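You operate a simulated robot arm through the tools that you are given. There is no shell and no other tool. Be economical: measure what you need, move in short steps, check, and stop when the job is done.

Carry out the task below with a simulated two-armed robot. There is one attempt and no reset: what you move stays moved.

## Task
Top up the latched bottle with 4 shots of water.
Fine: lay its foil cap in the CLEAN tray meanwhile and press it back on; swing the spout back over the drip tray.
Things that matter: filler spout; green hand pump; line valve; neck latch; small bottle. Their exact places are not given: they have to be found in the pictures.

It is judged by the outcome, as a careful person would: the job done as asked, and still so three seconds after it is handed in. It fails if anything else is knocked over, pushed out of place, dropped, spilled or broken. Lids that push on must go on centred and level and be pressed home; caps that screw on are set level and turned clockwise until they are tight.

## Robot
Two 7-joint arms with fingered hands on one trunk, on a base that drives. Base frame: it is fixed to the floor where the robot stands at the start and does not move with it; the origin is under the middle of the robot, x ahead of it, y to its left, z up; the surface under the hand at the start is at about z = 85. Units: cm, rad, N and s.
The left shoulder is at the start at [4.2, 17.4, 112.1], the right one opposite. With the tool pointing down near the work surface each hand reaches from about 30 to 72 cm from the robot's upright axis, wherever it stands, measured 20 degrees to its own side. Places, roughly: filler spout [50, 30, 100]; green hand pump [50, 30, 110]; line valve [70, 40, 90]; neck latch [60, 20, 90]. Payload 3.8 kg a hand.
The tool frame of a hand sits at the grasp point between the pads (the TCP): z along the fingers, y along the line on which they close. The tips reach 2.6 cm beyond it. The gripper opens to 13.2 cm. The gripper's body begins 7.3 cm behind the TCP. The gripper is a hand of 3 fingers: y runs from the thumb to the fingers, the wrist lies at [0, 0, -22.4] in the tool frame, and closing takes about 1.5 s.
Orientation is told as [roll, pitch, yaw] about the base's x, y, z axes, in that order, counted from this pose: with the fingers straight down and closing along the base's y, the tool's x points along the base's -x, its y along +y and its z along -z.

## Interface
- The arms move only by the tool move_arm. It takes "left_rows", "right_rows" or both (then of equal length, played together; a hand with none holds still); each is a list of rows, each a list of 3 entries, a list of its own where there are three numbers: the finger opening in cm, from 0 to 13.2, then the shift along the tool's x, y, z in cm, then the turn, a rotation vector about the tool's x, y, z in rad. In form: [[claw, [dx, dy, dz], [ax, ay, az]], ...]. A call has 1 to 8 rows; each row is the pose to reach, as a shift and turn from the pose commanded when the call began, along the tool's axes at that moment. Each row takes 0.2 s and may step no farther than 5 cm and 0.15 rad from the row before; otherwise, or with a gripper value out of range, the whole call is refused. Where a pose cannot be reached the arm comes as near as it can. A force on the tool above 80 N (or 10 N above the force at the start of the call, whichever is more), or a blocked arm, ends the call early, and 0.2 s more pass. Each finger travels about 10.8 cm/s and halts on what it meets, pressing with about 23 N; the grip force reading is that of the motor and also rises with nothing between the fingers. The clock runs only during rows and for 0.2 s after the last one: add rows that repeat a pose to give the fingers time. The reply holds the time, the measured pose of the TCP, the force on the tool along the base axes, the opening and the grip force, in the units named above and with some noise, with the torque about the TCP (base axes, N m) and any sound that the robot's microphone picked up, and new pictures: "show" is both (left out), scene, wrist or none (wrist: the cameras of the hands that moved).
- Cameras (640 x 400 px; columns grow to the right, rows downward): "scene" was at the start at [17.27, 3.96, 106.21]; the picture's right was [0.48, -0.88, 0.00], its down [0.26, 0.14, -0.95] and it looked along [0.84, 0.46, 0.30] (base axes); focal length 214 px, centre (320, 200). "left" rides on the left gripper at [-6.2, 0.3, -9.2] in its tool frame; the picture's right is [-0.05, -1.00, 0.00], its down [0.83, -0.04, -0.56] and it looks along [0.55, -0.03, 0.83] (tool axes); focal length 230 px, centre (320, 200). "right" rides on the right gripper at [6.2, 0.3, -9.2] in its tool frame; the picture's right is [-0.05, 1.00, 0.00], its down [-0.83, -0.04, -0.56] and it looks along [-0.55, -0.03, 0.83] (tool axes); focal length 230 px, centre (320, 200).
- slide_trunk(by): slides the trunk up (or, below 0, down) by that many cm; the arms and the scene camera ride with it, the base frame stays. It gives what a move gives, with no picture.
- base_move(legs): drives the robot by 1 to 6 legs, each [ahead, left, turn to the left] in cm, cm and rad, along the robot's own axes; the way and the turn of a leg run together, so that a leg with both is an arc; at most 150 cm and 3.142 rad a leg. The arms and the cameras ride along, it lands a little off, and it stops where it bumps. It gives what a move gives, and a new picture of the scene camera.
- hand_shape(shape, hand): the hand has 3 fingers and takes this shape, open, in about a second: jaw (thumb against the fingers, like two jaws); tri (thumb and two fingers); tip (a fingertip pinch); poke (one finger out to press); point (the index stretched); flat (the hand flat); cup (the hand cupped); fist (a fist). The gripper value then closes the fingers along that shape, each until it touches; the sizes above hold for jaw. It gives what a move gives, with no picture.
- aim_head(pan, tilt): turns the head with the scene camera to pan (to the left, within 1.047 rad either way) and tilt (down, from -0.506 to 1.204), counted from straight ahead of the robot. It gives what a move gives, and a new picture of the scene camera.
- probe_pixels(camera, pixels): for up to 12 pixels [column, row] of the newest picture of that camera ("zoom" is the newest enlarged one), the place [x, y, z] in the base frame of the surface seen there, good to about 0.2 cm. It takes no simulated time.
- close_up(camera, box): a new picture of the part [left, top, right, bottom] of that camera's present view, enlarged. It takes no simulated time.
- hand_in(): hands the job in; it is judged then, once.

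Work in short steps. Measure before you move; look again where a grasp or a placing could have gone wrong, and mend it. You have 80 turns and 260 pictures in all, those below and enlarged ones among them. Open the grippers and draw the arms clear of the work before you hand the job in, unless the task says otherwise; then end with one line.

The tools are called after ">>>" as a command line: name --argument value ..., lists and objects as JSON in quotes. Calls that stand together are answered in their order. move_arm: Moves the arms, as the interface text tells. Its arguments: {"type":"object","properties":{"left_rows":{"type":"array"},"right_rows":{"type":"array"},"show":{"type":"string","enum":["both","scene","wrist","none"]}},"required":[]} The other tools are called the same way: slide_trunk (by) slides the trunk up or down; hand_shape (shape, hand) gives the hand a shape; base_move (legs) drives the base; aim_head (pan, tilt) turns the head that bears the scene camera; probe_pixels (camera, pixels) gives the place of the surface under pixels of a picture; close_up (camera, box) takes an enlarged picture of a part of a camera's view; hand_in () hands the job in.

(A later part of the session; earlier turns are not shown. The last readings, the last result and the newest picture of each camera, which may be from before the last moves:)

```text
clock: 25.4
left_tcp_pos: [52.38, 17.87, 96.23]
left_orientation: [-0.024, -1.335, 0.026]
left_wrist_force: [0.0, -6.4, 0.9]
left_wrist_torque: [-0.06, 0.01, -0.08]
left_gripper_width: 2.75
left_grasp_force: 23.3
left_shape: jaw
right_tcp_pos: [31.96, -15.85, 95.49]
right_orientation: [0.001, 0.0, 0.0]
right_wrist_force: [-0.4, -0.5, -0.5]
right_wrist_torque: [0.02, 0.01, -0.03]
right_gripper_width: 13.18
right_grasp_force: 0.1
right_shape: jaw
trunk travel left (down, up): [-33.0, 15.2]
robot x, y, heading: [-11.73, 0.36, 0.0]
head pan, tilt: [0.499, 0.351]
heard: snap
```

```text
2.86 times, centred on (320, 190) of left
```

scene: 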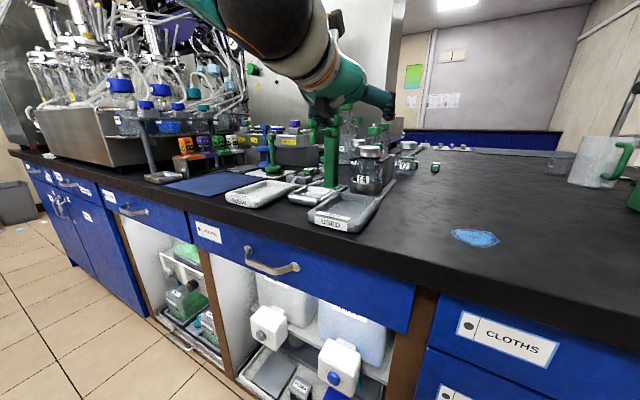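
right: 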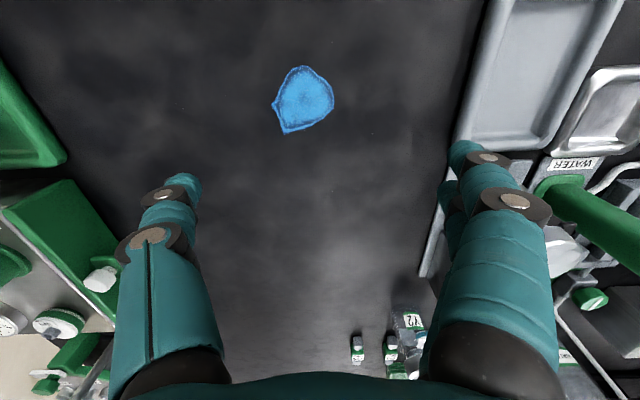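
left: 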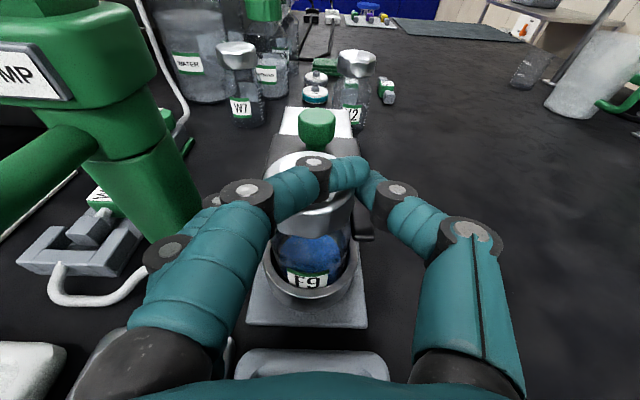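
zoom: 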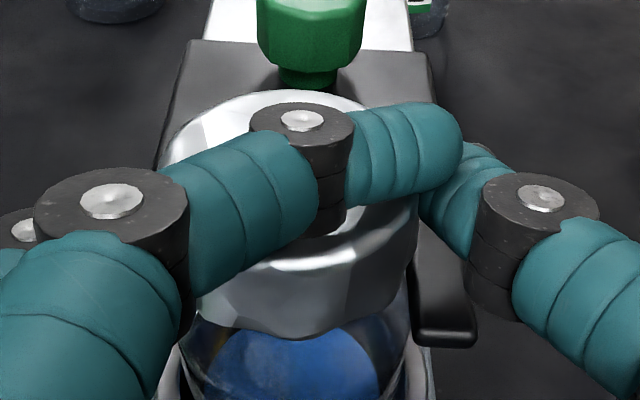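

A snap was heard, probably the cap breaking loose. The upper finger crosses the cap's top, the lower finger and thumb hold its sides. Lift 2 cm gently and look.

>>> move_arm --left_rows '[[3.6, [-0.5, 0, -0.12], [0, 0, 0]], [3.6, [-1, 0, -0.23], [0, 0, 0]], [3.6, [-1.5, 0, -0.35], [0, 0, 0]], [3.6, [-1.95, 0, -0.46], [0, 0, 0]]]'

>>> close_up --camera "left" --box '[230, 120, 410, 300]'

```text
clock: 26.4
left_tcp_pos: [52.31, 18.37, 98.24]
left_orientation: [-0.027, -1.339, 0.037]
left_wrist_force: [0.0, 0.6, 0.3]
left_wrist_torque: [0.01, 0.01, 0.01]
left_gripper_width: 2.75
left_grasp_force: 22.8
left_shape: jaw
right_tcp_pos: [31.94, -15.59, 95.46]
right_orientation: [-0.001, 0.001, -0.001]
right_wrist_force: [-0.2, -0.2, 0.7]
right_wrist_torque: [-0.02, 0.01, -0.01]
right_gripper_width: 13.19
right_grasp_force: 0.0
right_shape: jaw
trunk travel left (down, up): [-33.0, 15.2]
robot x, y, heading: [-11.83, -0.28, 0.002]
head pan, tilt: [0.499, 0.351]
```

scene: 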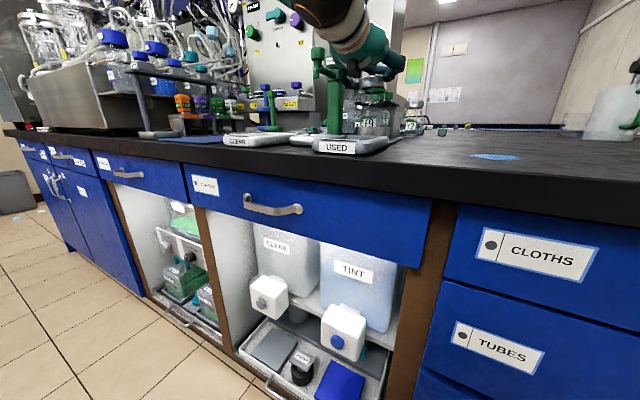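
left: 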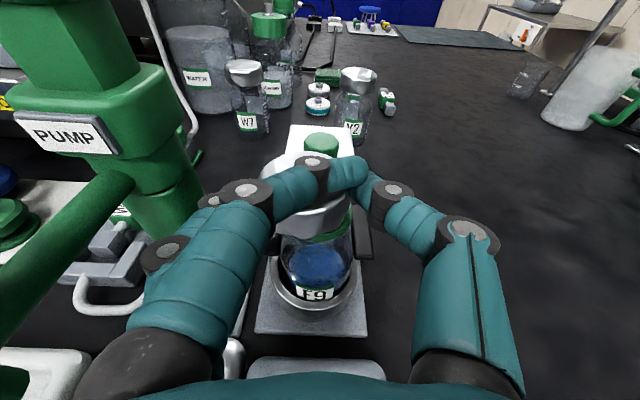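

```text
2.22 times, centred on (320, 210) of left
```

zoom: 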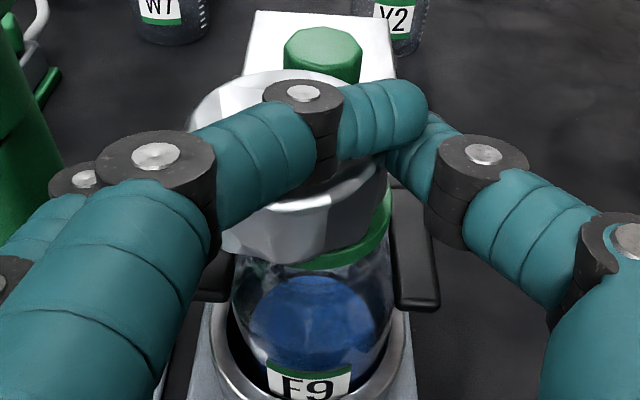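

The cap is lifting with the hand (green neck band exposed). Raise 4 cm more, then use the base to carry: back, left.

>>> move_arm --left_rows '[[3.6, [-1, 0, -0.23], [0, 0, 0]], [3.6, [-2, 0, -0.46], [0, 0, 0]], [3.6, [-3, 0, -0.7], [0, 0, 0]], [3.6, [-3.9, 0, -0.92], [0, 0, 0]]]' --show "wrist"

>>> close_up --camera "left" --box '[230, 120, 410, 300]'

```text
clock: 27.4
left_tcp_pos: [52.36, 18.11, 102.13]
left_orientation: [-0.026, -1.336, 0.03]
left_wrist_force: [-0.1, 0.1, -0.6]
left_wrist_torque: [-0.06, -0.02, 0.03]
left_gripper_width: 2.74
left_grasp_force: 22.7
left_shape: jaw
right_tcp_pos: [32.01, -15.73, 95.59]
right_orientation: [-0.001, -0.001, -0.001]
right_wrist_force: [-0.1, -0.8, 0.4]
right_wrist_torque: [0.01, -0.02, -0.02]
right_gripper_width: 13.19
right_grasp_force: 0.1
right_shape: jaw
trunk travel left (down, up): [-33.0, 15.2]
robot x, y, heading: [-12.01, 0.44, -0.001]
head pan, tilt: [0.499, 0.351]
```

left: 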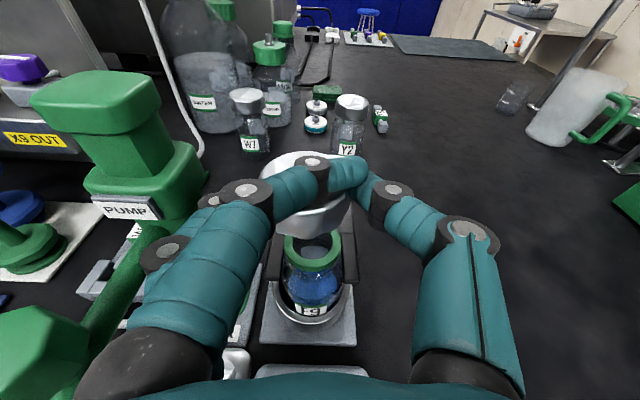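

```text
2.22 times, centred on (320, 210) of left
```

zoom: 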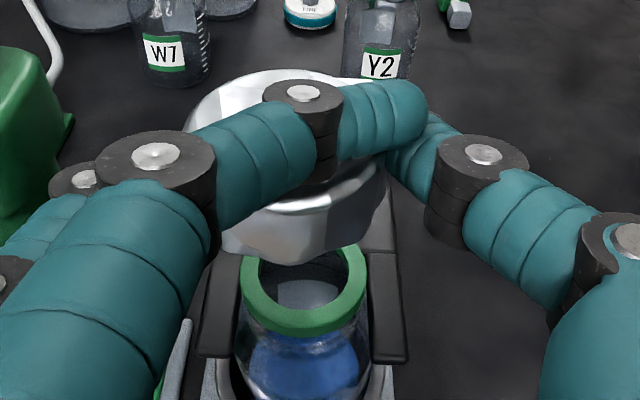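

Cap is off and clear. I drive back 17 cm then left 20 cm, to bring the cap in front of the CLEAN tray.

>>> base_move --legs '[[-17, -1, 0], [0, 21.2, 0]]'

>>> close_up --camera "left" --box '[0, 0, 640, 400]'

```text
clock: 30.9
left_tcp_pos: [35.28, 37.88, 102.18]
left_orientation: [-0.026, -1.338, 0.025]
left_wrist_force: [0.7, -0.1, -0.6]
left_wrist_torque: [-0.04, 0.01, 0.01]
left_gripper_width: 2.76
left_grasp_force: 23.1
left_shape: jaw
right_tcp_pos: [14.93, 4.07, 95.55]
right_orientation: [-0.002, 0.0, -0.002]
right_wrist_force: [-0.1, 0.0, 0.4]
right_wrist_torque: [-0.02, 0.04, 0.0]
right_gripper_width: 13.2
right_grasp_force: 0.0
right_shape: jaw
trunk travel left (down, up): [-33.0, 15.2]
robot x, y, heading: [-28.94, 19.85, -0.004]
head pan, tilt: [0.499, 0.351]
```

scene: 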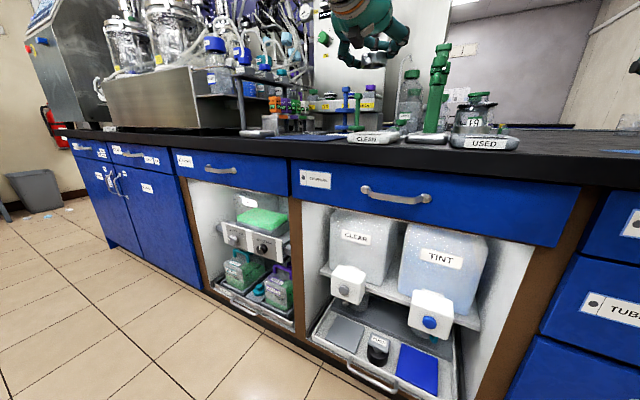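

```text
1.00 times, centred on (320, 200) of left (not enlarged: the box is as wide or as high as the picture)
```

zoom: 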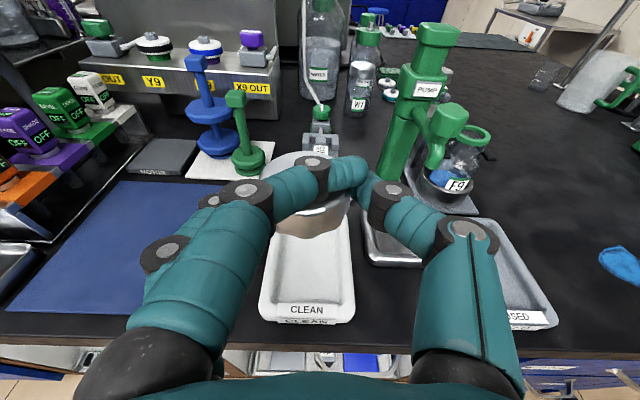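

The cap hangs over the tray front. I probe the finger knuckles and tray edges to check clearance for lowering.

>>> probe_pixels --camera "left" --pixels '[[245, 187], [165, 250], [210, 198], [395, 187], [268, 300], [350, 300], [310, 250], [345, 225], [300, 160], [310, 220]]'

>>> close_up --camera "left" --box '[120, 130, 440, 330]'

>>> close_up --camera "scene" --box '[310, 0, 450, 150]'

```text
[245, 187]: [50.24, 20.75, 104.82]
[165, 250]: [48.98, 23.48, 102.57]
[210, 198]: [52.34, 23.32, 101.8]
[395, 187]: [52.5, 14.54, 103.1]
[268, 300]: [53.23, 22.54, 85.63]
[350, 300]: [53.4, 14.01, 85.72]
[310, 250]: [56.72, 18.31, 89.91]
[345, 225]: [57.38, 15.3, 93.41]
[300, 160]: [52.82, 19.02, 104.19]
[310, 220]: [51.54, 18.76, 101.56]
```

```text
2.00 times, centred on (280, 230) of left
```

zoom: 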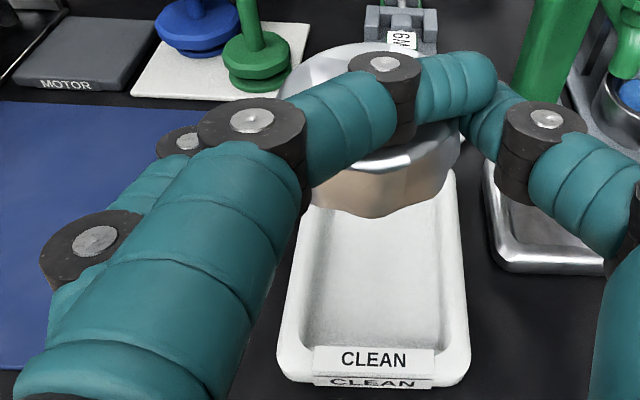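

```text
2.67 times, centred on (380, 75) of scene
```

zoom: 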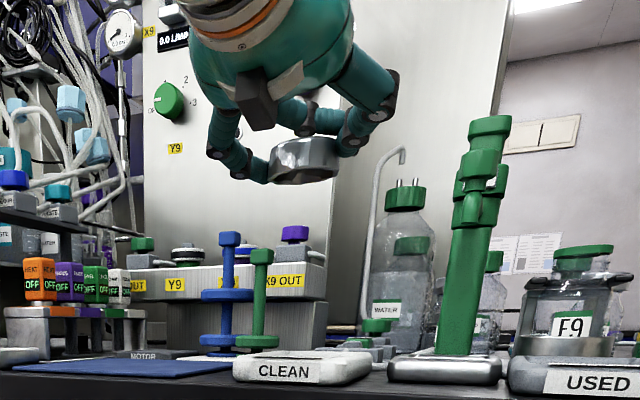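

Those probes used the pre-drive picture (offsets still valid). I measure the cap bottom and lower finger from the scene zoom.

>>> probe_pixels --camera "zoom" --pixels '[[270, 178], [300, 183], [335, 172], [300, 145], [300, 165], [258, 178], [240, 165], [218, 152], [340, 145], [262, 345], [345, 365], [360, 355]]'

```text
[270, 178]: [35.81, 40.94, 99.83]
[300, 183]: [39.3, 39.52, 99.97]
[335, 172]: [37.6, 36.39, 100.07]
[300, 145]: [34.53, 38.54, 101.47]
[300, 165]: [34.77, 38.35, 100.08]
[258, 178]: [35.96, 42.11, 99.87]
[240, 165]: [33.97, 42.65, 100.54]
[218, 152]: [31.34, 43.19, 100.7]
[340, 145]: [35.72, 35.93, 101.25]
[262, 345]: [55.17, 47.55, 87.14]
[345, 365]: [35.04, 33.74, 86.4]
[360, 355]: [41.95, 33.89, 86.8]
```

Cap bottom is ~2.4 below TCP, similar to the lower finger. I lower the trunk 11 cm, then drive 4.3 forward and 0.9 right, putting the cap above the tray's middle.

>>> slide_trunk --by -10.5

>>> base_move --legs '[[4.3, -0.9, 0]]'

>>> move_arm --left_rows '[[3.6, [0, 0, 0], [0, 0, 0.04]], [3.6, [0, 0, 0], [0, 0, 0.08]]]'

```text
clock: 32.3
left_tcp_pos: [35.28, 37.83, 91.67]
left_orientation: [-0.029, -1.339, 0.028]
left_wrist_force: [-0.2, 0.5, 0.2]
left_wrist_torque: [0.01, 0.0, -0.02]
left_gripper_width: 2.78
left_grasp_force: 22.9
left_shape: jaw
right_tcp_pos: [14.84, 4.02, 85.18]
right_orientation: [0.0, -0.003, -0.002]
right_wrist_force: [-0.9, 0.0, -0.1]
right_wrist_torque: [0.02, 0.03, 0.03]
right_gripper_width: 13.19
right_grasp_force: 0.1
right_shape: jaw
trunk travel left (down, up): [-22.5, 25.7]
robot x, y, heading: [-29.26, 20.12, -0.002]
head pan, tilt: [0.499, 0.351]
```

```text
clock: 33.2
left_tcp_pos: [39.81, 37.09, 91.6]
left_orientation: [-0.024, -1.335, 0.024]
left_wrist_force: [0.7, -0.5, -1.0]
left_wrist_torque: [0.02, 0.0, -0.01]
left_gripper_width: 2.79
left_grasp_force: 23.2
left_shape: jaw
right_tcp_pos: [19.28, 3.21, 84.89]
right_orientation: [-0.001, 0.003, -0.003]
right_wrist_force: [0.2, 0.0, 0.7]
right_wrist_torque: [0.03, 0.02, 0.01]
right_gripper_width: 13.19
right_grasp_force: 0.1
right_shape: jaw
trunk travel left (down, up): [-22.5, 25.7]
robot x, y, heading: [-24.81, 18.86, -0.009]
head pan, tilt: [0.499, 0.351]
```

scene: 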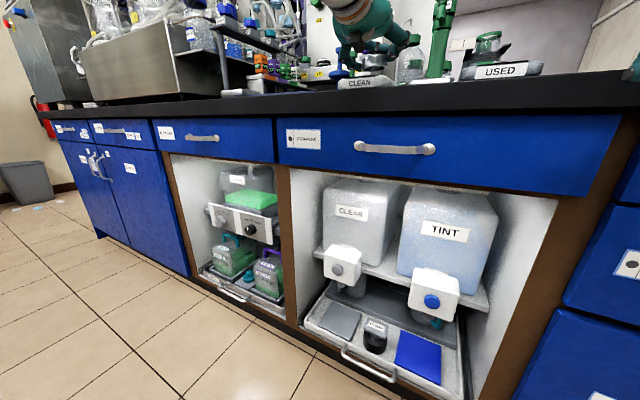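

```text
clock: 33.8
left_tcp_pos: [39.67, 36.93, 91.68]
left_orientation: [0.302, -1.326, -0.31]
left_wrist_force: [-0.6, -0.7, -0.1]
left_wrist_torque: [0.02, 0.03, 0.02]
left_gripper_width: 2.76
left_grasp_force: 22.8
left_shape: jaw
right_tcp_pos: [19.22, 3.31, 85.11]
right_orientation: [0.0, 0.0, -0.002]
right_wrist_force: [-0.6, 0.2, 0.3]
right_wrist_torque: [0.02, -0.01, -0.02]
right_gripper_width: 13.21
right_grasp_force: 0.2
right_shape: jaw
trunk travel left (down, up): [-22.5, 25.7]
robot x, y, heading: [-24.62, 18.99, 0.0]
head pan, tilt: [0.499, 0.351]
```

scene: 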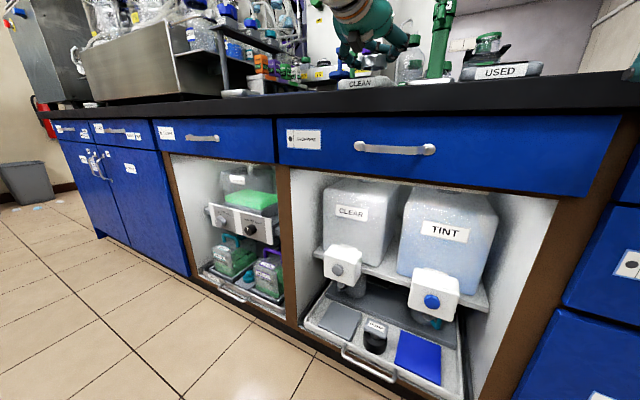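
left: 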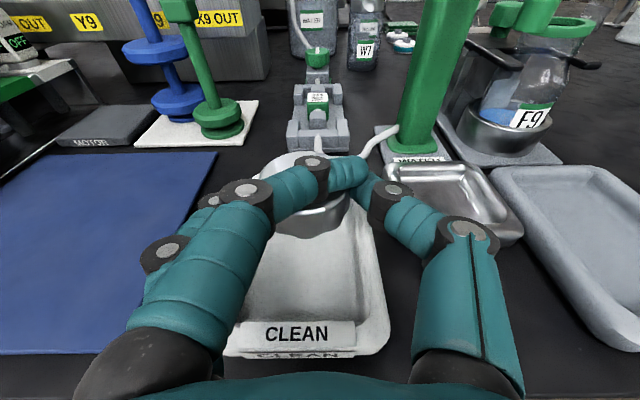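

Cap is over the tray's inside. Lower 2.7 cm with the trunk.

>>> slide_trunk --by -2.7

>>> close_up --camera "left" --box '[180, 120, 440, 370]'

>>> close_up --camera "scene" --box '[300, 0, 460, 110]'

```text
clock: 34.5
left_tcp_pos: [39.61, 36.95, 88.89]
left_orientation: [0.298, -1.327, -0.307]
left_wrist_force: [0.1, 0.3, 0.0]
left_wrist_torque: [0.01, 0.04, 0.04]
left_gripper_width: 2.79
left_grasp_force: 23.0
left_shape: jaw
right_tcp_pos: [19.12, 3.27, 82.34]
right_orientation: [0.0, -0.001, -0.002]
right_wrist_force: [0.1, 0.4, 0.0]
right_wrist_torque: [0.02, -0.02, -0.02]
right_gripper_width: 13.2
right_grasp_force: 0.1
right_shape: jaw
trunk travel left (down, up): [-19.8, 28.4]
robot x, y, heading: [-24.6, 18.89, -0.006]
head pan, tilt: [0.499, 0.351]
```

```text
1.60 times, centred on (310, 245) of left
```

zoom: 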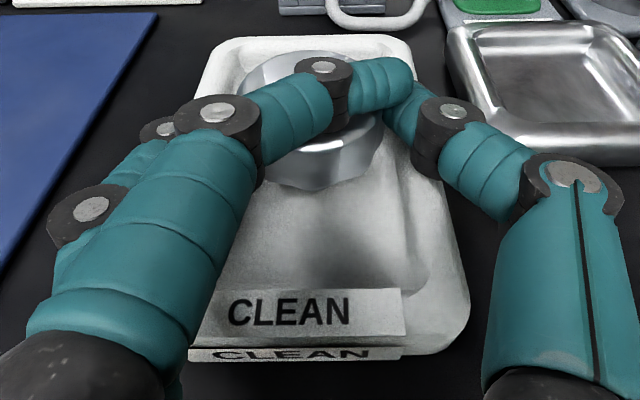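

```text
3.64 times, centred on (380, 55) of scene
```

zoom: 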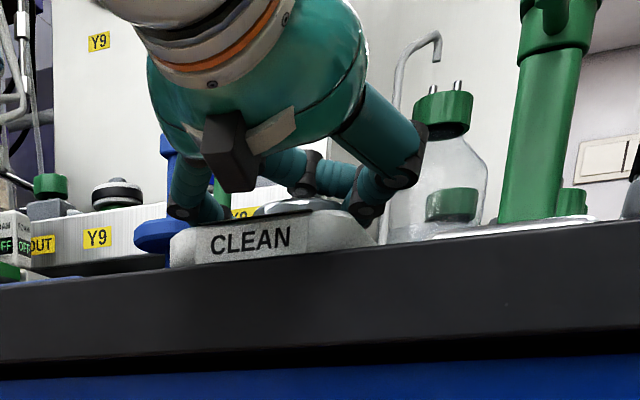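

No contact yet; lower another 0.4 cm.

>>> slide_trunk --by -0.4

>>> close_up --camera "left" --box '[180, 120, 440, 282]'

```text
clock: 35.0
left_tcp_pos: [39.56, 36.92, 88.8]
left_orientation: [0.31, -1.33, -0.319]
left_wrist_force: [0.4, -1.1, 7.6]
left_wrist_torque: [0.36, -0.05, -0.01]
left_gripper_width: 2.77
left_grasp_force: 22.9
left_shape: jaw
right_tcp_pos: [19.1, 3.18, 81.99]
right_orientation: [0.001, -0.002, -0.001]
right_wrist_force: [0.1, -0.7, -0.9]
right_wrist_torque: [-0.01, 0.04, 0.0]
right_gripper_width: 13.2
right_grasp_force: 0.0
right_shape: jaw
trunk travel left (down, up): [-19.4, 28.8]
robot x, y, heading: [-24.58, 19.16, -0.003]
head pan, tilt: [0.499, 0.351]
```

```text
2.46 times, centred on (310, 201) of left
```

zoom: 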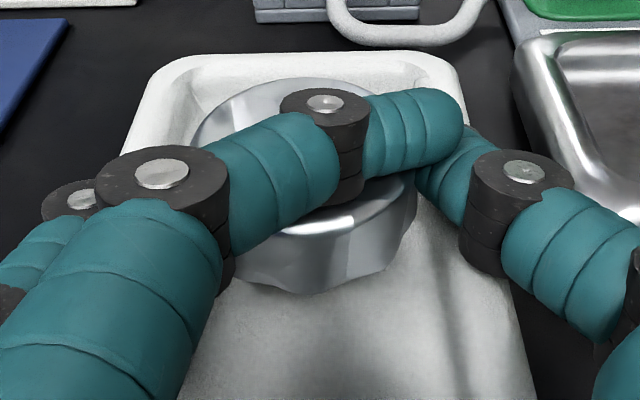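

Contact is on the +y side (finger knuckle on tray rim). The cap is within ~0.5 cm of the floor; I raise 0.2 and open slowly.

>>> slide_trunk --by 0.25

>>> move_arm --left_rows '[[3.2, [0, 0, 0], [0, 0, 0]], [3.8, [0, 0, 0], [0, 0, 0]], [4.4, [0, 0, 0], [0, 0, 0]], [5, [0, 0, 0], [0, 0, 0]], [5.6, [0, 0, 0], [0, 0, 0]], [6.2, [0, 0, 0], [0, 0, 0]], [6.2, [0, 0, 0], [0, 0, 0]]]' --show "wrist"

```text
clock: 35.5
left_tcp_pos: [39.59, 36.87, 88.76]
left_orientation: [0.302, -1.326, -0.311]
left_wrist_force: [0.9, -1.2, 4.9]
left_wrist_torque: [0.2, -0.03, -0.05]
left_gripper_width: 2.78
left_grasp_force: 23.1
left_shape: jaw
right_tcp_pos: [19.23, 3.15, 82.06]
right_orientation: [-0.001, -0.001, -0.002]
right_wrist_force: [0.1, 0.5, -0.4]
right_wrist_torque: [-0.02, 0.0, 0.01]
right_gripper_width: 13.18
right_grasp_force: 0.0
right_shape: jaw
trunk travel left (down, up): [-19.7, 28.5]
robot x, y, heading: [-24.64, 18.53, -0.001]
head pan, tilt: [0.499, 0.351]
```

```text
clock: 37.1
left_tcp_pos: [39.63, 36.91, 88.82]
left_orientation: [0.302, -1.327, -0.309]
left_wrist_force: [0.0, -0.8, 0.4]
left_wrist_torque: [0.04, -0.02, 0.03]
left_gripper_width: 6.02
left_grasp_force: 0.1
left_shape: jaw
right_tcp_pos: [19.21, 3.11, 82.27]
right_orientation: [0.0, -0.001, -0.002]
right_wrist_force: [-0.6, -1.1, -0.2]
right_wrist_torque: [0.01, 0.01, 0.01]
right_gripper_width: 13.21
right_grasp_force: 0.0
right_shape: jaw
trunk travel left (down, up): [-19.7, 28.5]
robot x, y, heading: [-24.56, 19.11, -0.003]
head pan, tilt: [0.499, 0.351]
```

left: 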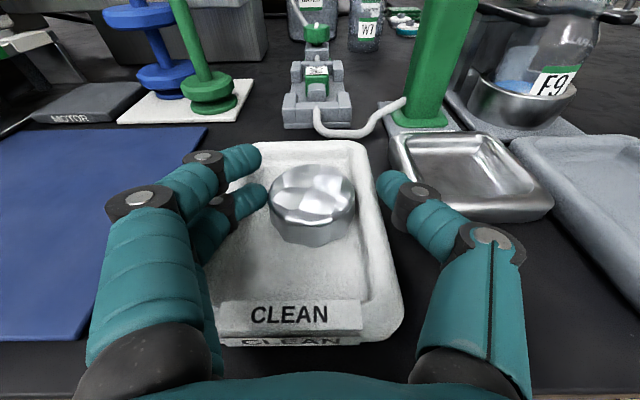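

The cap rests flat in CLEAN. I probe its place, then raise the trunk clear.

>>> probe_pixels --camera "left" --pixels '[[312, 188], [275, 195], [352, 195], [312, 172], [312, 215], [312, 238], [300, 270]]'

>>> slide_trunk --by 18

```text
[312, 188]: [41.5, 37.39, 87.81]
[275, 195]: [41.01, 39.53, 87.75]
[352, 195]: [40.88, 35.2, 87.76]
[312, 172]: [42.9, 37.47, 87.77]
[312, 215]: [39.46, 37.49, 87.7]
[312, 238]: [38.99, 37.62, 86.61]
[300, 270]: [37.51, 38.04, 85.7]
```

```text
clock: 39.1
left_tcp_pos: [39.72, 36.86, 106.76]
left_orientation: [0.3, -1.325, -0.312]
left_wrist_force: [-0.6, 0.2, 0.1]
left_wrist_torque: [0.0, 0.0, -0.02]
left_gripper_width: 6.15
left_grasp_force: 0.0
left_shape: jaw
right_tcp_pos: [19.24, 3.18, 100.04]
right_orientation: [-0.001, 0.001, -0.003]
right_wrist_force: [0.4, 0.0, 0.6]
right_wrist_torque: [0.03, 0.0, 0.02]
right_gripper_width: 13.19
right_grasp_force: 0.1
right_shape: jaw
trunk travel left (down, up): [-37.7, 10.5]
robot x, y, heading: [-24.62, 19.07, -0.006]
head pan, tilt: [0.499, 0.351]
```

Cap at (41.1,37.4), top z 87.8. Next I shape the left hand to poke and pitch it to about -0.8 for pushing the spout and pressing the pump.

>>> hand_shape --hand "left" --shape "poke"

>>> move_arm --left_rows '[[0, [0, 0, 0], [0, 0.13, -0.04]], [0, [0, 0, 0], [0, 0.26, -0.08]], [0, [0, 0, 0], [0, 0.4, -0.08]], [0, [0, 0, 0], [0, 0.53, -0.08]], [0, [0, 0, 0], [0, 0.53, -0.08]]]'

```text
clock: 40.0
left_tcp_pos: [39.64, 36.94, 106.8]
left_orientation: [0.302, -1.327, -0.31]
left_wrist_force: [-0.3, 0.1, -1.0]
left_wrist_torque: [0.0, 0.02, -0.02]
left_gripper_width: 0.0
left_grasp_force: 0.0
left_shape: poke
right_tcp_pos: [19.21, 3.16, 100.1]
right_orientation: [0.0, 0.0, 0.0]
right_wrist_force: [-0.6, -0.7, -0.7]
right_wrist_torque: [0.03, 0.0, 0.0]
right_gripper_width: 13.19
right_grasp_force: 0.0
right_shape: jaw
trunk travel left (down, up): [-37.7, 10.5]
robot x, y, heading: [-24.93, 19.39, -0.002]
head pan, tilt: [0.499, 0.351]
```

```text
clock: 41.2
left_tcp_pos: [39.76, 37.94, 106.78]
left_orientation: [0.005, -0.806, 0.017]
left_wrist_force: [0.2, 0.1, -0.4]
left_wrist_torque: [0.0, 0.01, 0.02]
left_gripper_width: 0.0
left_grasp_force: 0.1
left_shape: poke
left hand out of reach, approached as far as the arm can: row 4, 5
right_tcp_pos: [19.16, 3.18, 100.17]
right_orientation: [0.0, -0.002, -0.003]
right_wrist_force: [0.5, -1.2, -0.2]
right_wrist_torque: [0.01, -0.04, 0.02]
right_gripper_width: 13.19
right_grasp_force: 0.0
right_shape: jaw
trunk travel left (down, up): [-37.7, 10.5]
robot x, y, heading: [-24.56, 19.31, 0.0]
head pan, tilt: [0.499, 0.351]
```

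scene: 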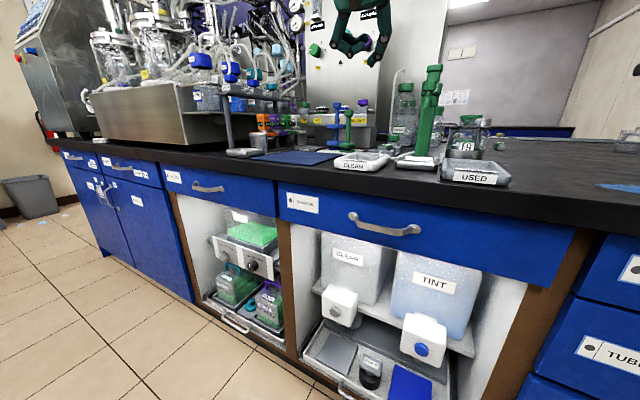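
left: 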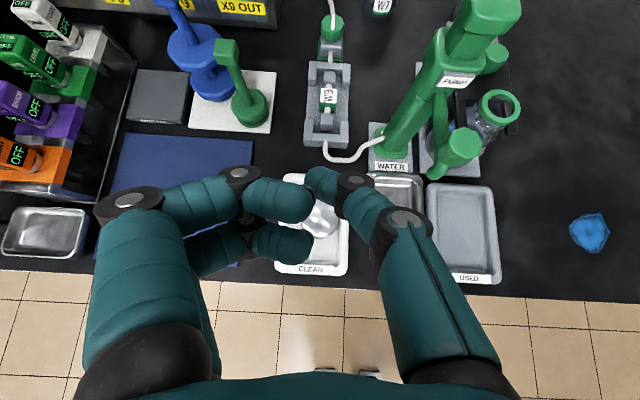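

I commanded 0, which curled the fingers; set the opening wide to see the true poke shape, lowering reach demands slightly by pulling in.

>>> move_arm --left_rows '[[6, [0, 0, 0], [0, 0, 0]], [13.2, [0, 0, 0], [0, 0, 0]], [13.2, [0, 0, 0], [0, 0, 0]], [13.2, [0, 0, 0], [0, 0, 0]], [13.2, [0, 0, 0], [0, 0, 0]], [13.2, [0, 0, 0], [0, 0, 0]]]' --show "wrist"

```text
clock: 42.6
left_tcp_pos: [39.66, 38.01, 106.7]
left_orientation: [0.003, -0.808, 0.017]
left_wrist_force: [-0.3, -0.5, -0.6]
left_wrist_torque: [0.01, -0.02, -0.02]
left_gripper_width: 0.0
left_grasp_force: 0.1
left_shape: poke
right_tcp_pos: [19.1, 3.29, 100.11]
right_orientation: [0.0, 0.0, 0.0]
right_wrist_force: [-0.4, -0.3, 1.2]
right_wrist_torque: [-0.02, -0.01, 0.01]
right_gripper_width: 13.2
right_grasp_force: 0.0
right_shape: jaw
trunk travel left (down, up): [-37.7, 10.5]
robot x, y, heading: [-24.88, 19.03, -0.003]
head pan, tilt: [0.499, 0.351]
```

left: 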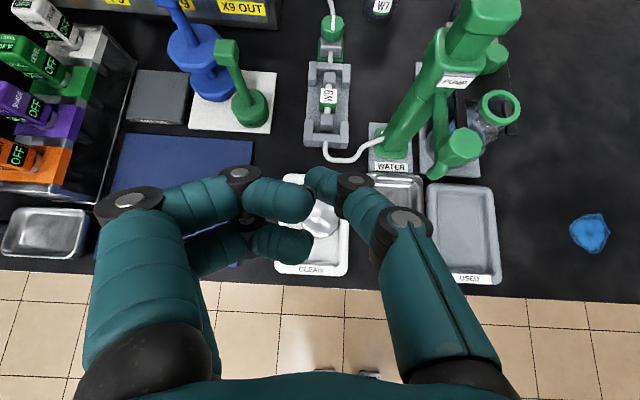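

>>> hand_shape --hand "left" --shape "point"

>>> close_up --camera "left" --box '[0, 0, 640, 400]'

```text
clock: 43.5
left_tcp_pos: [39.63, 38.01, 106.85]
left_orientation: [0.003, -0.809, 0.017]
left_wrist_force: [0.2, 0.0, 1.0]
left_wrist_torque: [-0.01, -0.04, 0.0]
left_gripper_width: 0.01
left_grasp_force: 0.1
left_shape: point
right_tcp_pos: [19.13, 3.19, 100.13]
right_orientation: [0.0, -0.002, -0.002]
right_wrist_force: [-0.2, -0.1, -0.7]
right_wrist_torque: [0.01, 0.0, -0.03]
right_gripper_width: 13.2
right_grasp_force: 0.1
right_shape: jaw
trunk travel left (down, up): [-37.7, 10.5]
robot x, y, heading: [-24.33, 19.12, -0.002]
head pan, tilt: [0.499, 0.351]
```

```text
1.00 times, centred on (320, 200) of left (not enlarged: the box is as wide or as high as the picture)
```

zoom: 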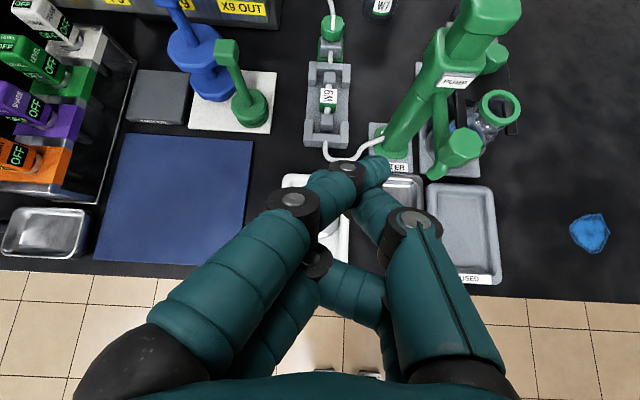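

>>> probe_pixels --camera "zoom" --pixels '[[388, 168], [375, 180], [370, 158], [345, 167], [345, 215], [295, 200], [460, 145], [437, 170], [500, 105], [415, 215]]'

```text
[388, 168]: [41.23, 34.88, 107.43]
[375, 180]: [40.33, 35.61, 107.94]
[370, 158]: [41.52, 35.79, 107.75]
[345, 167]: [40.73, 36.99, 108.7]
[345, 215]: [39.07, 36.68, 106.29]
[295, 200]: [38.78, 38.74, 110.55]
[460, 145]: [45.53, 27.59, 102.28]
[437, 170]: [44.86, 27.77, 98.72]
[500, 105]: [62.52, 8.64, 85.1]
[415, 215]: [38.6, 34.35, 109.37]
```

Fingertip sits at TCP+(1.3,-2.8,+0.3). I lower the trunk 7.9 cm, retract the arm 7 cm, then drive to place the fingertip on the +y side of the spout.

>>> slide_trunk --by -7.9

>>> move_arm --left_rows '[[0, [2.4, 0, -2.53], [0, 0, 0]], [0, [4.83, 0, -5.07], [0, 0, 0]], [0, [4.83, 0, -5.07], [0, 0, 0]]]' --show "none"

```text
clock: 44.7
left_tcp_pos: [39.68, 37.89, 98.97]
left_orientation: [0.005, -0.809, 0.018]
left_wrist_force: [-0.3, -0.5, 0.3]
left_wrist_torque: [-0.01, -0.02, -0.03]
left_gripper_width: 0.01
left_grasp_force: 0.0
left_shape: point
right_tcp_pos: [19.26, 3.25, 92.34]
right_orientation: [0.001, -0.001, -0.002]
right_wrist_force: [1.3, 0.6, -0.1]
right_wrist_torque: [-0.01, 0.0, 0.03]
right_gripper_width: 13.2
right_grasp_force: 0.1
right_shape: jaw
trunk travel left (down, up): [-29.8, 18.4]
robot x, y, heading: [-24.67, 18.9, 0.001]
head pan, tilt: [0.499, 0.351]
```

```text
clock: 45.5
left_tcp_pos: [32.65, 38.06, 99.07]
left_orientation: [0.004, -0.808, 0.018]
left_wrist_force: [-0.2, 0.0, -0.2]
left_wrist_torque: [0.02, 0.0, 0.01]
left_gripper_width: 0.0
left_grasp_force: 0.0
left_shape: point
right_tcp_pos: [19.23, 3.18, 92.23]
right_orientation: [0.0, -0.001, -0.003]
right_wrist_force: [-0.2, 0.2, 0.5]
right_wrist_torque: [0.0, -0.01, 0.0]
right_gripper_width: 13.19
right_grasp_force: 0.0
right_shape: jaw
trunk travel left (down, up): [-29.8, 18.4]
robot x, y, heading: [-24.61, 19.56, -0.005]
head pan, tilt: [0.499, 0.351]
```

>>> base_move --legs '[[13.6, -4.6, 0]]'

>>> close_up --camera "left" --box '[0, 0, 640, 400]'

```text
clock: 46.9
left_tcp_pos: [46.14, 33.44, 98.96]
left_orientation: [0.003, -0.808, 0.015]
left_wrist_force: [-0.1, -1.3, 0.5]
left_wrist_torque: [-0.01, 0.0, 0.05]
left_gripper_width: 0.0
left_grasp_force: 0.0
left_shape: point
right_tcp_pos: [32.8, -1.22, 92.28]
right_orientation: [0.002, -0.001, -0.003]
right_wrist_force: [-0.2, 0.4, -0.3]
right_wrist_torque: [-0.01, 0.04, 0.01]
right_gripper_width: 13.19
right_grasp_force: 0.0
right_shape: jaw
trunk travel left (down, up): [-29.8, 18.4]
robot x, y, heading: [-11.29, 14.39, -0.001]
head pan, tilt: [0.499, 0.351]
```

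scene: 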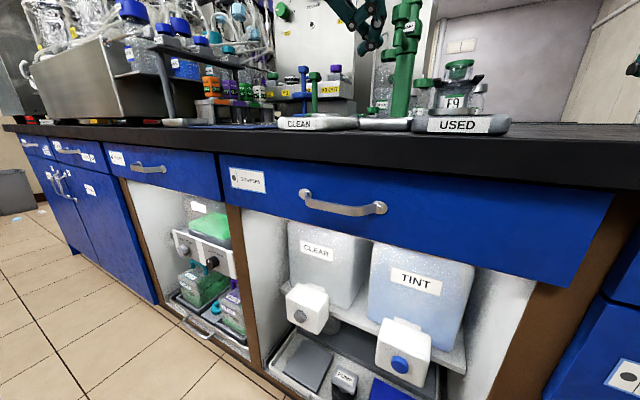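

```text
1.00 times, centred on (320, 200) of left (not enlarged: the box is as wide or as high as the picture)
```

zoom: 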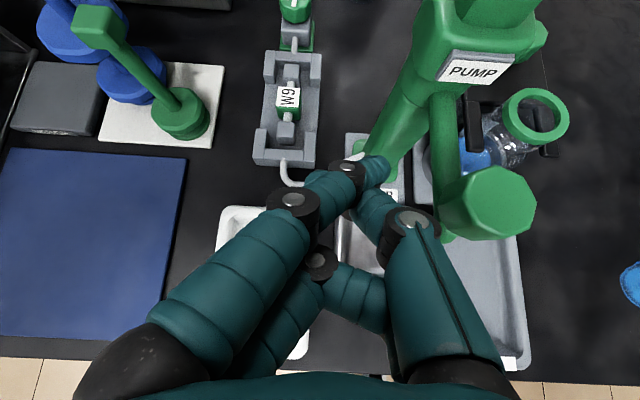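

The fingertip is left of the spout tube, knuckle near the knob. I sweep the first half of the arc.

>>> move_arm --left_rows '[[0, [0, -1, 0], [0, 0, 0]], [0, [0, -2, 0], [0, 0, 0]], [0, [0.05, -2.9, -0.05], [0, 0, 0]], [0, [0.07, -3.7, -0.07], [0, 0, 0]], [0, [0, -4.6, 0], [0, 0, 0]], [0, [-0.1, -5.45, 0.11], [0, 0, 0]], [0, [-0.3, -6.25, 0.35], [0, 0, 0]], [0, [-0.59, -7.05, 0.62], [0, 0, 0]]]' --show "wrist"

```text
clock: 48.6
left_tcp_pos: [46.62, 27.75, 98.96]
left_orientation: [0.004, -0.808, 0.019]
left_wrist_force: [-0.7, 1.2, -0.6]
left_wrist_torque: [0.02, 0.0, -0.01]
left_gripper_width: 0.0
left_grasp_force: 0.1
left_shape: point
left hand out of reach, approached as far as the arm can: row 7, 8
right_tcp_pos: [32.61, -1.23, 92.31]
right_orientation: [0.0, 0.001, -0.003]
right_wrist_force: [-1.1, 0.6, 0.8]
right_wrist_torque: [0.03, 0.03, 0.02]
right_gripper_width: 13.18
right_grasp_force: 0.0
right_shape: jaw
trunk travel left (down, up): [-29.8, 18.4]
robot x, y, heading: [-10.94, 14.39, -0.006]
head pan, tilt: [0.499, 0.351]
```

left: 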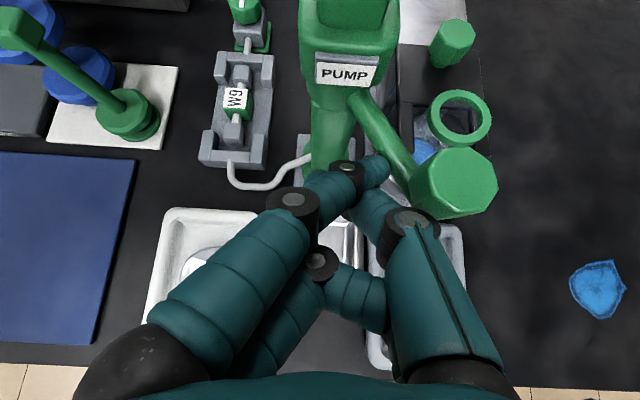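

The spout follows (now ~φ 220°). The arm is limited inward, so I continue the arc with small base legs.

>>> base_move --legs '[[0.4, -1.3, 0], [1.1, -1.4, 0], [1.4, -1.0, 0]]'

>>> close_up --camera "left" --box '[200, 0, 600, 250]'

```text
clock: 50.3
left_tcp_pos: [49.57, 24.08, 98.99]
left_orientation: [0.003, -0.808, 0.018]
left_wrist_force: [-0.5, 0.7, -0.7]
left_wrist_torque: [-0.01, -0.03, 0.03]
left_gripper_width: 0.0
left_grasp_force: 0.0
left_shape: point
right_tcp_pos: [35.49, -5.05, 92.31]
right_orientation: [0.001, 0.0, -0.002]
right_wrist_force: [-0.1, -0.1, -0.6]
right_wrist_torque: [-0.01, 0.03, 0.03]
right_gripper_width: 13.2
right_grasp_force: 0.1
right_shape: jaw
trunk travel left (down, up): [-29.8, 18.4]
robot x, y, heading: [-8.43, 10.83, 0.002]
head pan, tilt: [0.499, 0.351]
```

scene: 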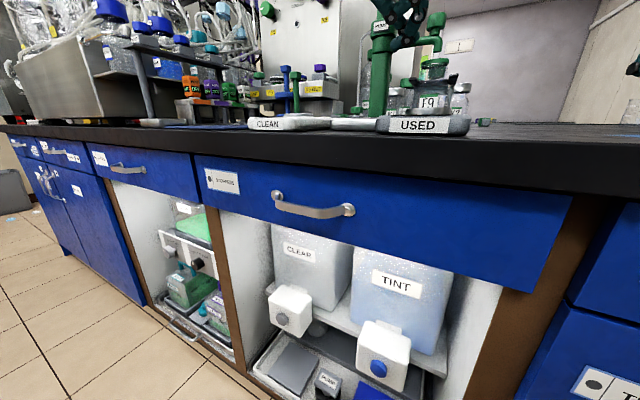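

```text
1.60 times, centred on (400, 125) of left
```

zoom: 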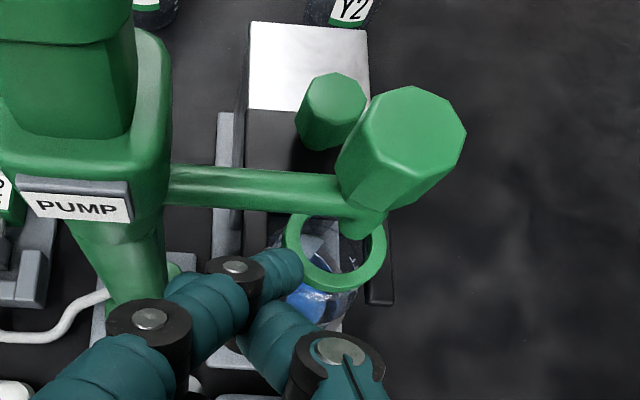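

>>> probe_pixels --camera "zoom" --pixels '[[410, 135], [370, 135], [455, 140], [375, 225], [340, 225], [365, 235], [300, 230], [375, 265], [330, 290], [250, 195], [190, 185], [200, 205]]'

>>> close_up --camera "scene" --box '[340, 0, 500, 130]'

```text
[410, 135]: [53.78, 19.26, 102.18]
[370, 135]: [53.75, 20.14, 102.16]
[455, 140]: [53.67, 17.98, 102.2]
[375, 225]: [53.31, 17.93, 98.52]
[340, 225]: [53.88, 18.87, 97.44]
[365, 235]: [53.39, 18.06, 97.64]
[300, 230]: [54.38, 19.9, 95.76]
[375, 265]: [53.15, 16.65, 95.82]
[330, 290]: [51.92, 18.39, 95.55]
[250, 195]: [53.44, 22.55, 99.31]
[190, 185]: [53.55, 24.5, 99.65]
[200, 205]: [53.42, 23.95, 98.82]
```

```text
3.08 times, centred on (420, 65) of scene
```

zoom: 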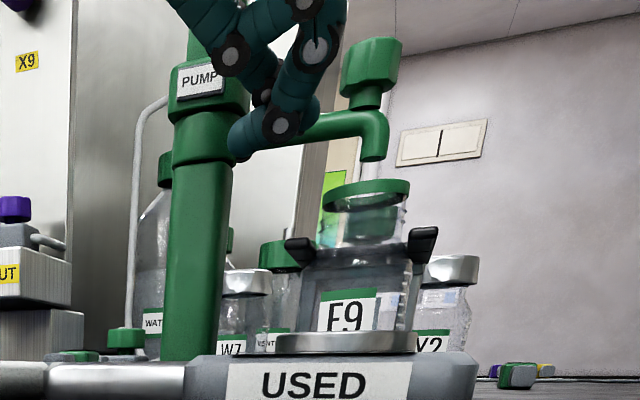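

The spout nozzle (≈53.8,18.3) sits over the neck centre (53.7,18.1). I withdraw with the base, raise the trunk and form a fist for pressing the pump.

>>> base_move --legs '[[-9, 0, 0]]'

>>> slide_trunk --by 15

>>> hand_shape --hand "left" --shape "fist"

>>> move_arm --left_rows '[[0, [0, 0, 0], [0, 0.15, 0]], [0, [0, 0, 0], [0, 0.3, 0]], [0, [0, 0, 0], [0, 0.45, 0]], [0, [0, 0, 0], [0, 0.6, 0]], [0, [0, 0, 0], [0, 0.75, 0]], [0, [0, 0, 0], [0, 0.8, 0]]]'

```text
clock: 51.4
left_tcp_pos: [40.6, 24.19, 99.12]
left_orientation: [0.003, -0.809, 0.017]
left_wrist_force: [-0.9, 0.5, 0.1]
left_wrist_torque: [-0.03, 0.01, 0.03]
left_gripper_width: 0.0
left_grasp_force: 0.1
left_shape: point
right_tcp_pos: [26.52, -4.97, 92.16]
right_orientation: [0.0, -0.002, -0.003]
right_wrist_force: [-0.6, -0.7, 0.5]
right_wrist_torque: [-0.03, -0.04, 0.02]
right_gripper_width: 13.17
right_grasp_force: 0.0
right_shape: jaw
trunk travel left (down, up): [-29.8, 18.4]
robot x, y, heading: [-17.2, 10.73, -0.002]
head pan, tilt: [0.499, 0.351]
```

scene: 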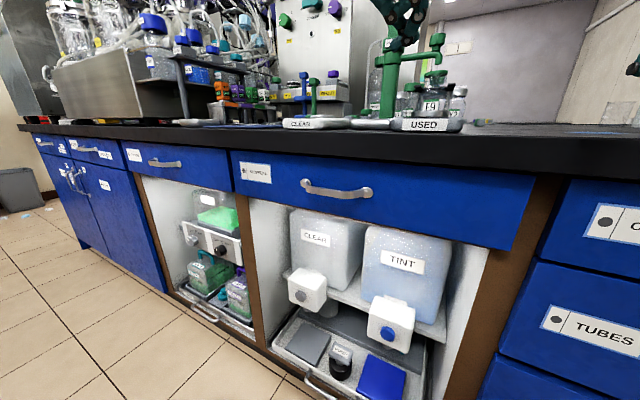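

```text
clock: 53.1
left_tcp_pos: [34.7, 24.31, 128.9]
left_orientation: [-0.008, -1.087, 0.028]
left_wrist_force: [-0.6, -0.2, -0.1]
left_wrist_torque: [-0.02, 0.02, 0.02]
left_gripper_width: 0.0
left_grasp_force: 0.0
left_shape: point
right_tcp_pos: [26.63, -4.86, 107.12]
right_orientation: [0.0, 0.002, -0.003]
right_wrist_force: [0.0, 0.2, -0.4]
right_wrist_torque: [0.02, 0.01, 0.02]
right_gripper_width: 13.18
right_grasp_force: 0.1
right_shape: jaw
trunk travel left (down, up): [-44.8, 3.4]
robot x, y, heading: [-17.36, 10.73, -0.004]
head pan, tilt: [0.499, 0.351]
```

```text
clock: 54.0
left_tcp_pos: [34.58, 24.26, 129.04]
left_orientation: [-0.009, -1.09, 0.027]
left_wrist_force: [0.4, 1.4, 0.0]
left_wrist_torque: [0.01, 0.03, -0.03]
left_gripper_width: 0.0
left_grasp_force: 0.1
left_shape: fist
right_tcp_pos: [26.57, -4.99, 107.17]
right_orientation: [0.0, 0.001, -0.003]
right_wrist_force: [0.9, 0.0, -0.2]
right_wrist_torque: [-0.02, 0.0, 0.0]
right_gripper_width: 13.21
right_grasp_force: 0.0
right_shape: jaw
trunk travel left (down, up): [-44.8, 3.4]
robot x, y, heading: [-17.1, 10.46, -0.012]
head pan, tilt: [0.499, 0.351]
```

```text
clock: 55.4
left_tcp_pos: [27.38, 33.7, 128.18]
left_orientation: [-0.004, -0.303, 0.02]
left_wrist_force: [-0.4, -0.4, 0.5]
left_wrist_torque: [0.0, 0.02, 0.01]
left_gripper_width: 0.01
left_grasp_force: 0.0
left_shape: fist
left hand out of reach, approached as far as the arm can: row 1, 2, 3, 4, 5, 6
right_tcp_pos: [26.61, -4.94, 107.34]
right_orientation: [0.002, -0.003, -0.004]
right_wrist_force: [0.3, -0.2, 0.2]
right_wrist_torque: [0.0, -0.02, -0.03]
right_gripper_width: 13.19
right_grasp_force: 0.0
right_shape: jaw
trunk travel left (down, up): [-44.8, 3.4]
robot x, y, heading: [-17.54, 10.98, -0.005]
head pan, tilt: [0.499, 0.351]
```

scene: 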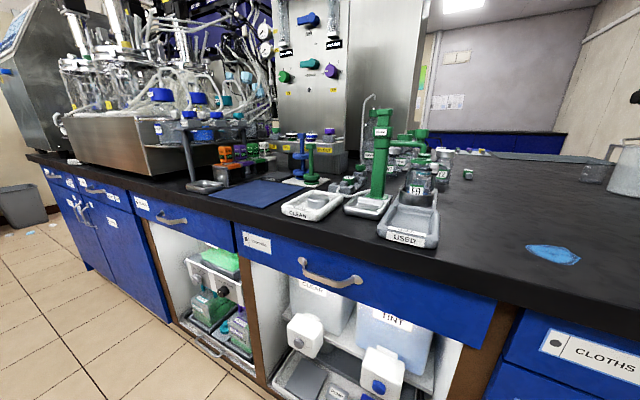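
left: 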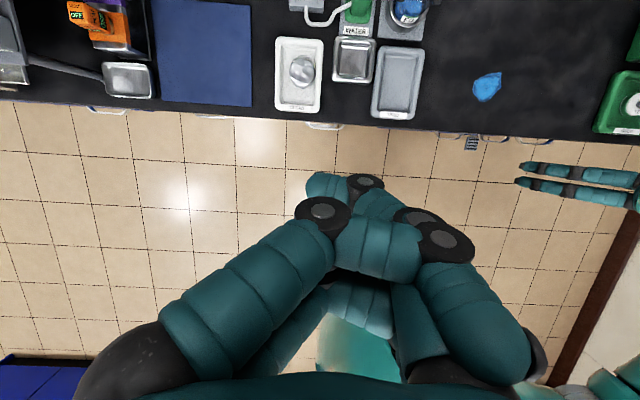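

Fist formed; I probe its extent relative to TCP (27.4,33.7,128.2).

>>> probe_pixels --camera "left" --pixels '[[320, 185], [365, 185], [325, 212], [375, 250], [420, 230], [380, 195], [310, 190], [375, 270]]'

```text
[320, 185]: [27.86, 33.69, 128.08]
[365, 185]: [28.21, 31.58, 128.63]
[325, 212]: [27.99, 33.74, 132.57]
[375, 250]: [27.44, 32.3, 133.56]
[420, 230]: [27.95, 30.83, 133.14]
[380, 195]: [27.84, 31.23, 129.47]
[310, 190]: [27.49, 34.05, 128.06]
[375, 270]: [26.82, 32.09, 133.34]
```

The fist's contact pad is about TCP+(0.5,-1,0). I bring the hand to z≈112 and forward 10.

>>> move_arm --left_rows '[[0, [-1.2, 0, 4.5], [0, 0, 0]], [0, [-2.4, 0, 9.2], [0, 0, 0]], [0, [-3.6, 0, 13.8], [0, 0, 0]], [0, [-4.75, 0, 18.3], [0, 0, 0]], [0, [-4.75, 0, 18.3], [0, 0, 0]]]' --show "none"

```text
clock: 56.6
left_tcp_pos: [37.12, 34.57, 112.58]
left_orientation: [-0.006, -0.293, 0.021]
left_wrist_force: [0.3, 0.2, -0.4]
left_wrist_torque: [-0.02, -0.03, 0.01]
left_gripper_width: 0.01
left_grasp_force: 0.1
left_shape: fist
left hand out of reach, approached as far as the arm can: row 4, 5
right_tcp_pos: [26.49, -4.94, 107.29]
right_orientation: [-0.001, -0.002, -0.003]
right_wrist_force: [-0.5, 0.2, -0.2]
right_wrist_torque: [-0.02, -0.04, 0.02]
right_gripper_width: 13.18
right_grasp_force: 0.0
right_shape: jaw
trunk travel left (down, up): [-44.8, 3.4]
robot x, y, heading: [-17.15, 10.95, -0.001]
head pan, tilt: [0.499, 0.351]
```

Reach is tight at this pitch; tilt to -0.7 brings the wrist closer. Then drive to bring the fist over the pump top, staying 5 cm above.

>>> move_arm --left_rows '[[0, [0, 0, 0], [0, -0.14, 0]], [0, [0, 0, 0], [0, -0.28, 0]], [0, [0, 0, 0], [0, -0.4, 0]], [0, [0, 0, 0], [0, -0.4, 0]]]' --show "none"

>>> base_move --legs '[[15, -6.4, 0]]'

>>> move_arm --left_rows '[[0, [0, 0, 0], [0, 0, 0]]]' --show "wrist"

```text
clock: 57.6
left_tcp_pos: [37.02, 34.51, 112.52]
left_orientation: [-0.007, -0.692, 0.024]
left_wrist_force: [0.3, 0.1, 0.4]
left_wrist_torque: [0.01, 0.0, 0.06]
left_gripper_width: 0.0
left_grasp_force: 0.0
left_shape: fist
right_tcp_pos: [26.58, -5.09, 107.29]
right_orientation: [0.0, 0.0, -0.003]
right_wrist_force: [0.1, 0.4, -0.4]
right_wrist_torque: [-0.01, -0.01, 0.01]
right_gripper_width: 13.16
right_grasp_force: 0.0
right_shape: jaw
trunk travel left (down, up): [-44.8, 3.4]
robot x, y, heading: [-17.32, 11.0, -0.0]
head pan, tilt: [0.499, 0.351]
```

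```text
clock: 59.0
left_tcp_pos: [51.73, 28.33, 112.53]
left_orientation: [-0.007, -0.688, 0.027]
left_wrist_force: [0.5, 0.8, -0.7]
left_wrist_torque: [0.03, 0.03, -0.01]
left_gripper_width: 0.0
left_grasp_force: 0.0
left_shape: fist
right_tcp_pos: [41.43, -11.2, 107.39]
right_orientation: [0.0, 0.0, 0.001]
right_wrist_force: [-0.4, 0.7, -1.0]
right_wrist_torque: [-0.02, -0.02, -0.02]
right_gripper_width: 13.2
right_grasp_force: 0.1
right_shape: jaw
trunk travel left (down, up): [-44.8, 3.4]
robot x, y, heading: [-2.44, 4.03, 0.006]
head pan, tilt: [0.499, 0.351]
```

scene: 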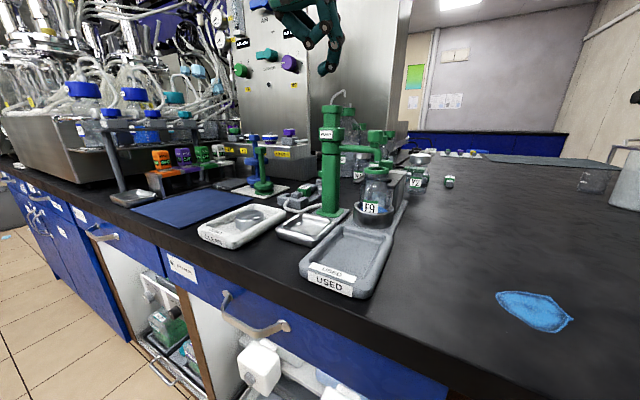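

```text
clock: 59.4
left_tcp_pos: [51.71, 28.44, 112.57]
left_orientation: [-0.008, -0.691, 0.028]
left_wrist_force: [0.4, 0.0, 0.2]
left_wrist_torque: [0.02, 0.01, -0.02]
left_gripper_width: 0.0
left_grasp_force: 0.0
left_shape: fist
right_tcp_pos: [41.42, -11.02, 107.35]
right_orientation: [-0.001, -0.002, 0.0]
right_wrist_force: [0.7, 0.0, -0.3]
right_wrist_torque: [0.02, -0.01, -0.02]
right_gripper_width: 13.19
right_grasp_force: 0.1
right_shape: jaw
trunk travel left (down, up): [-44.8, 3.4]
robot x, y, heading: [-2.71, 4.84, 0.002]
head pan, tilt: [0.499, 0.351]
```

left: 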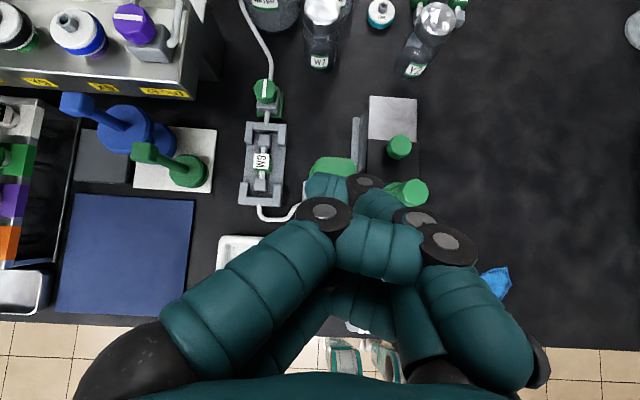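

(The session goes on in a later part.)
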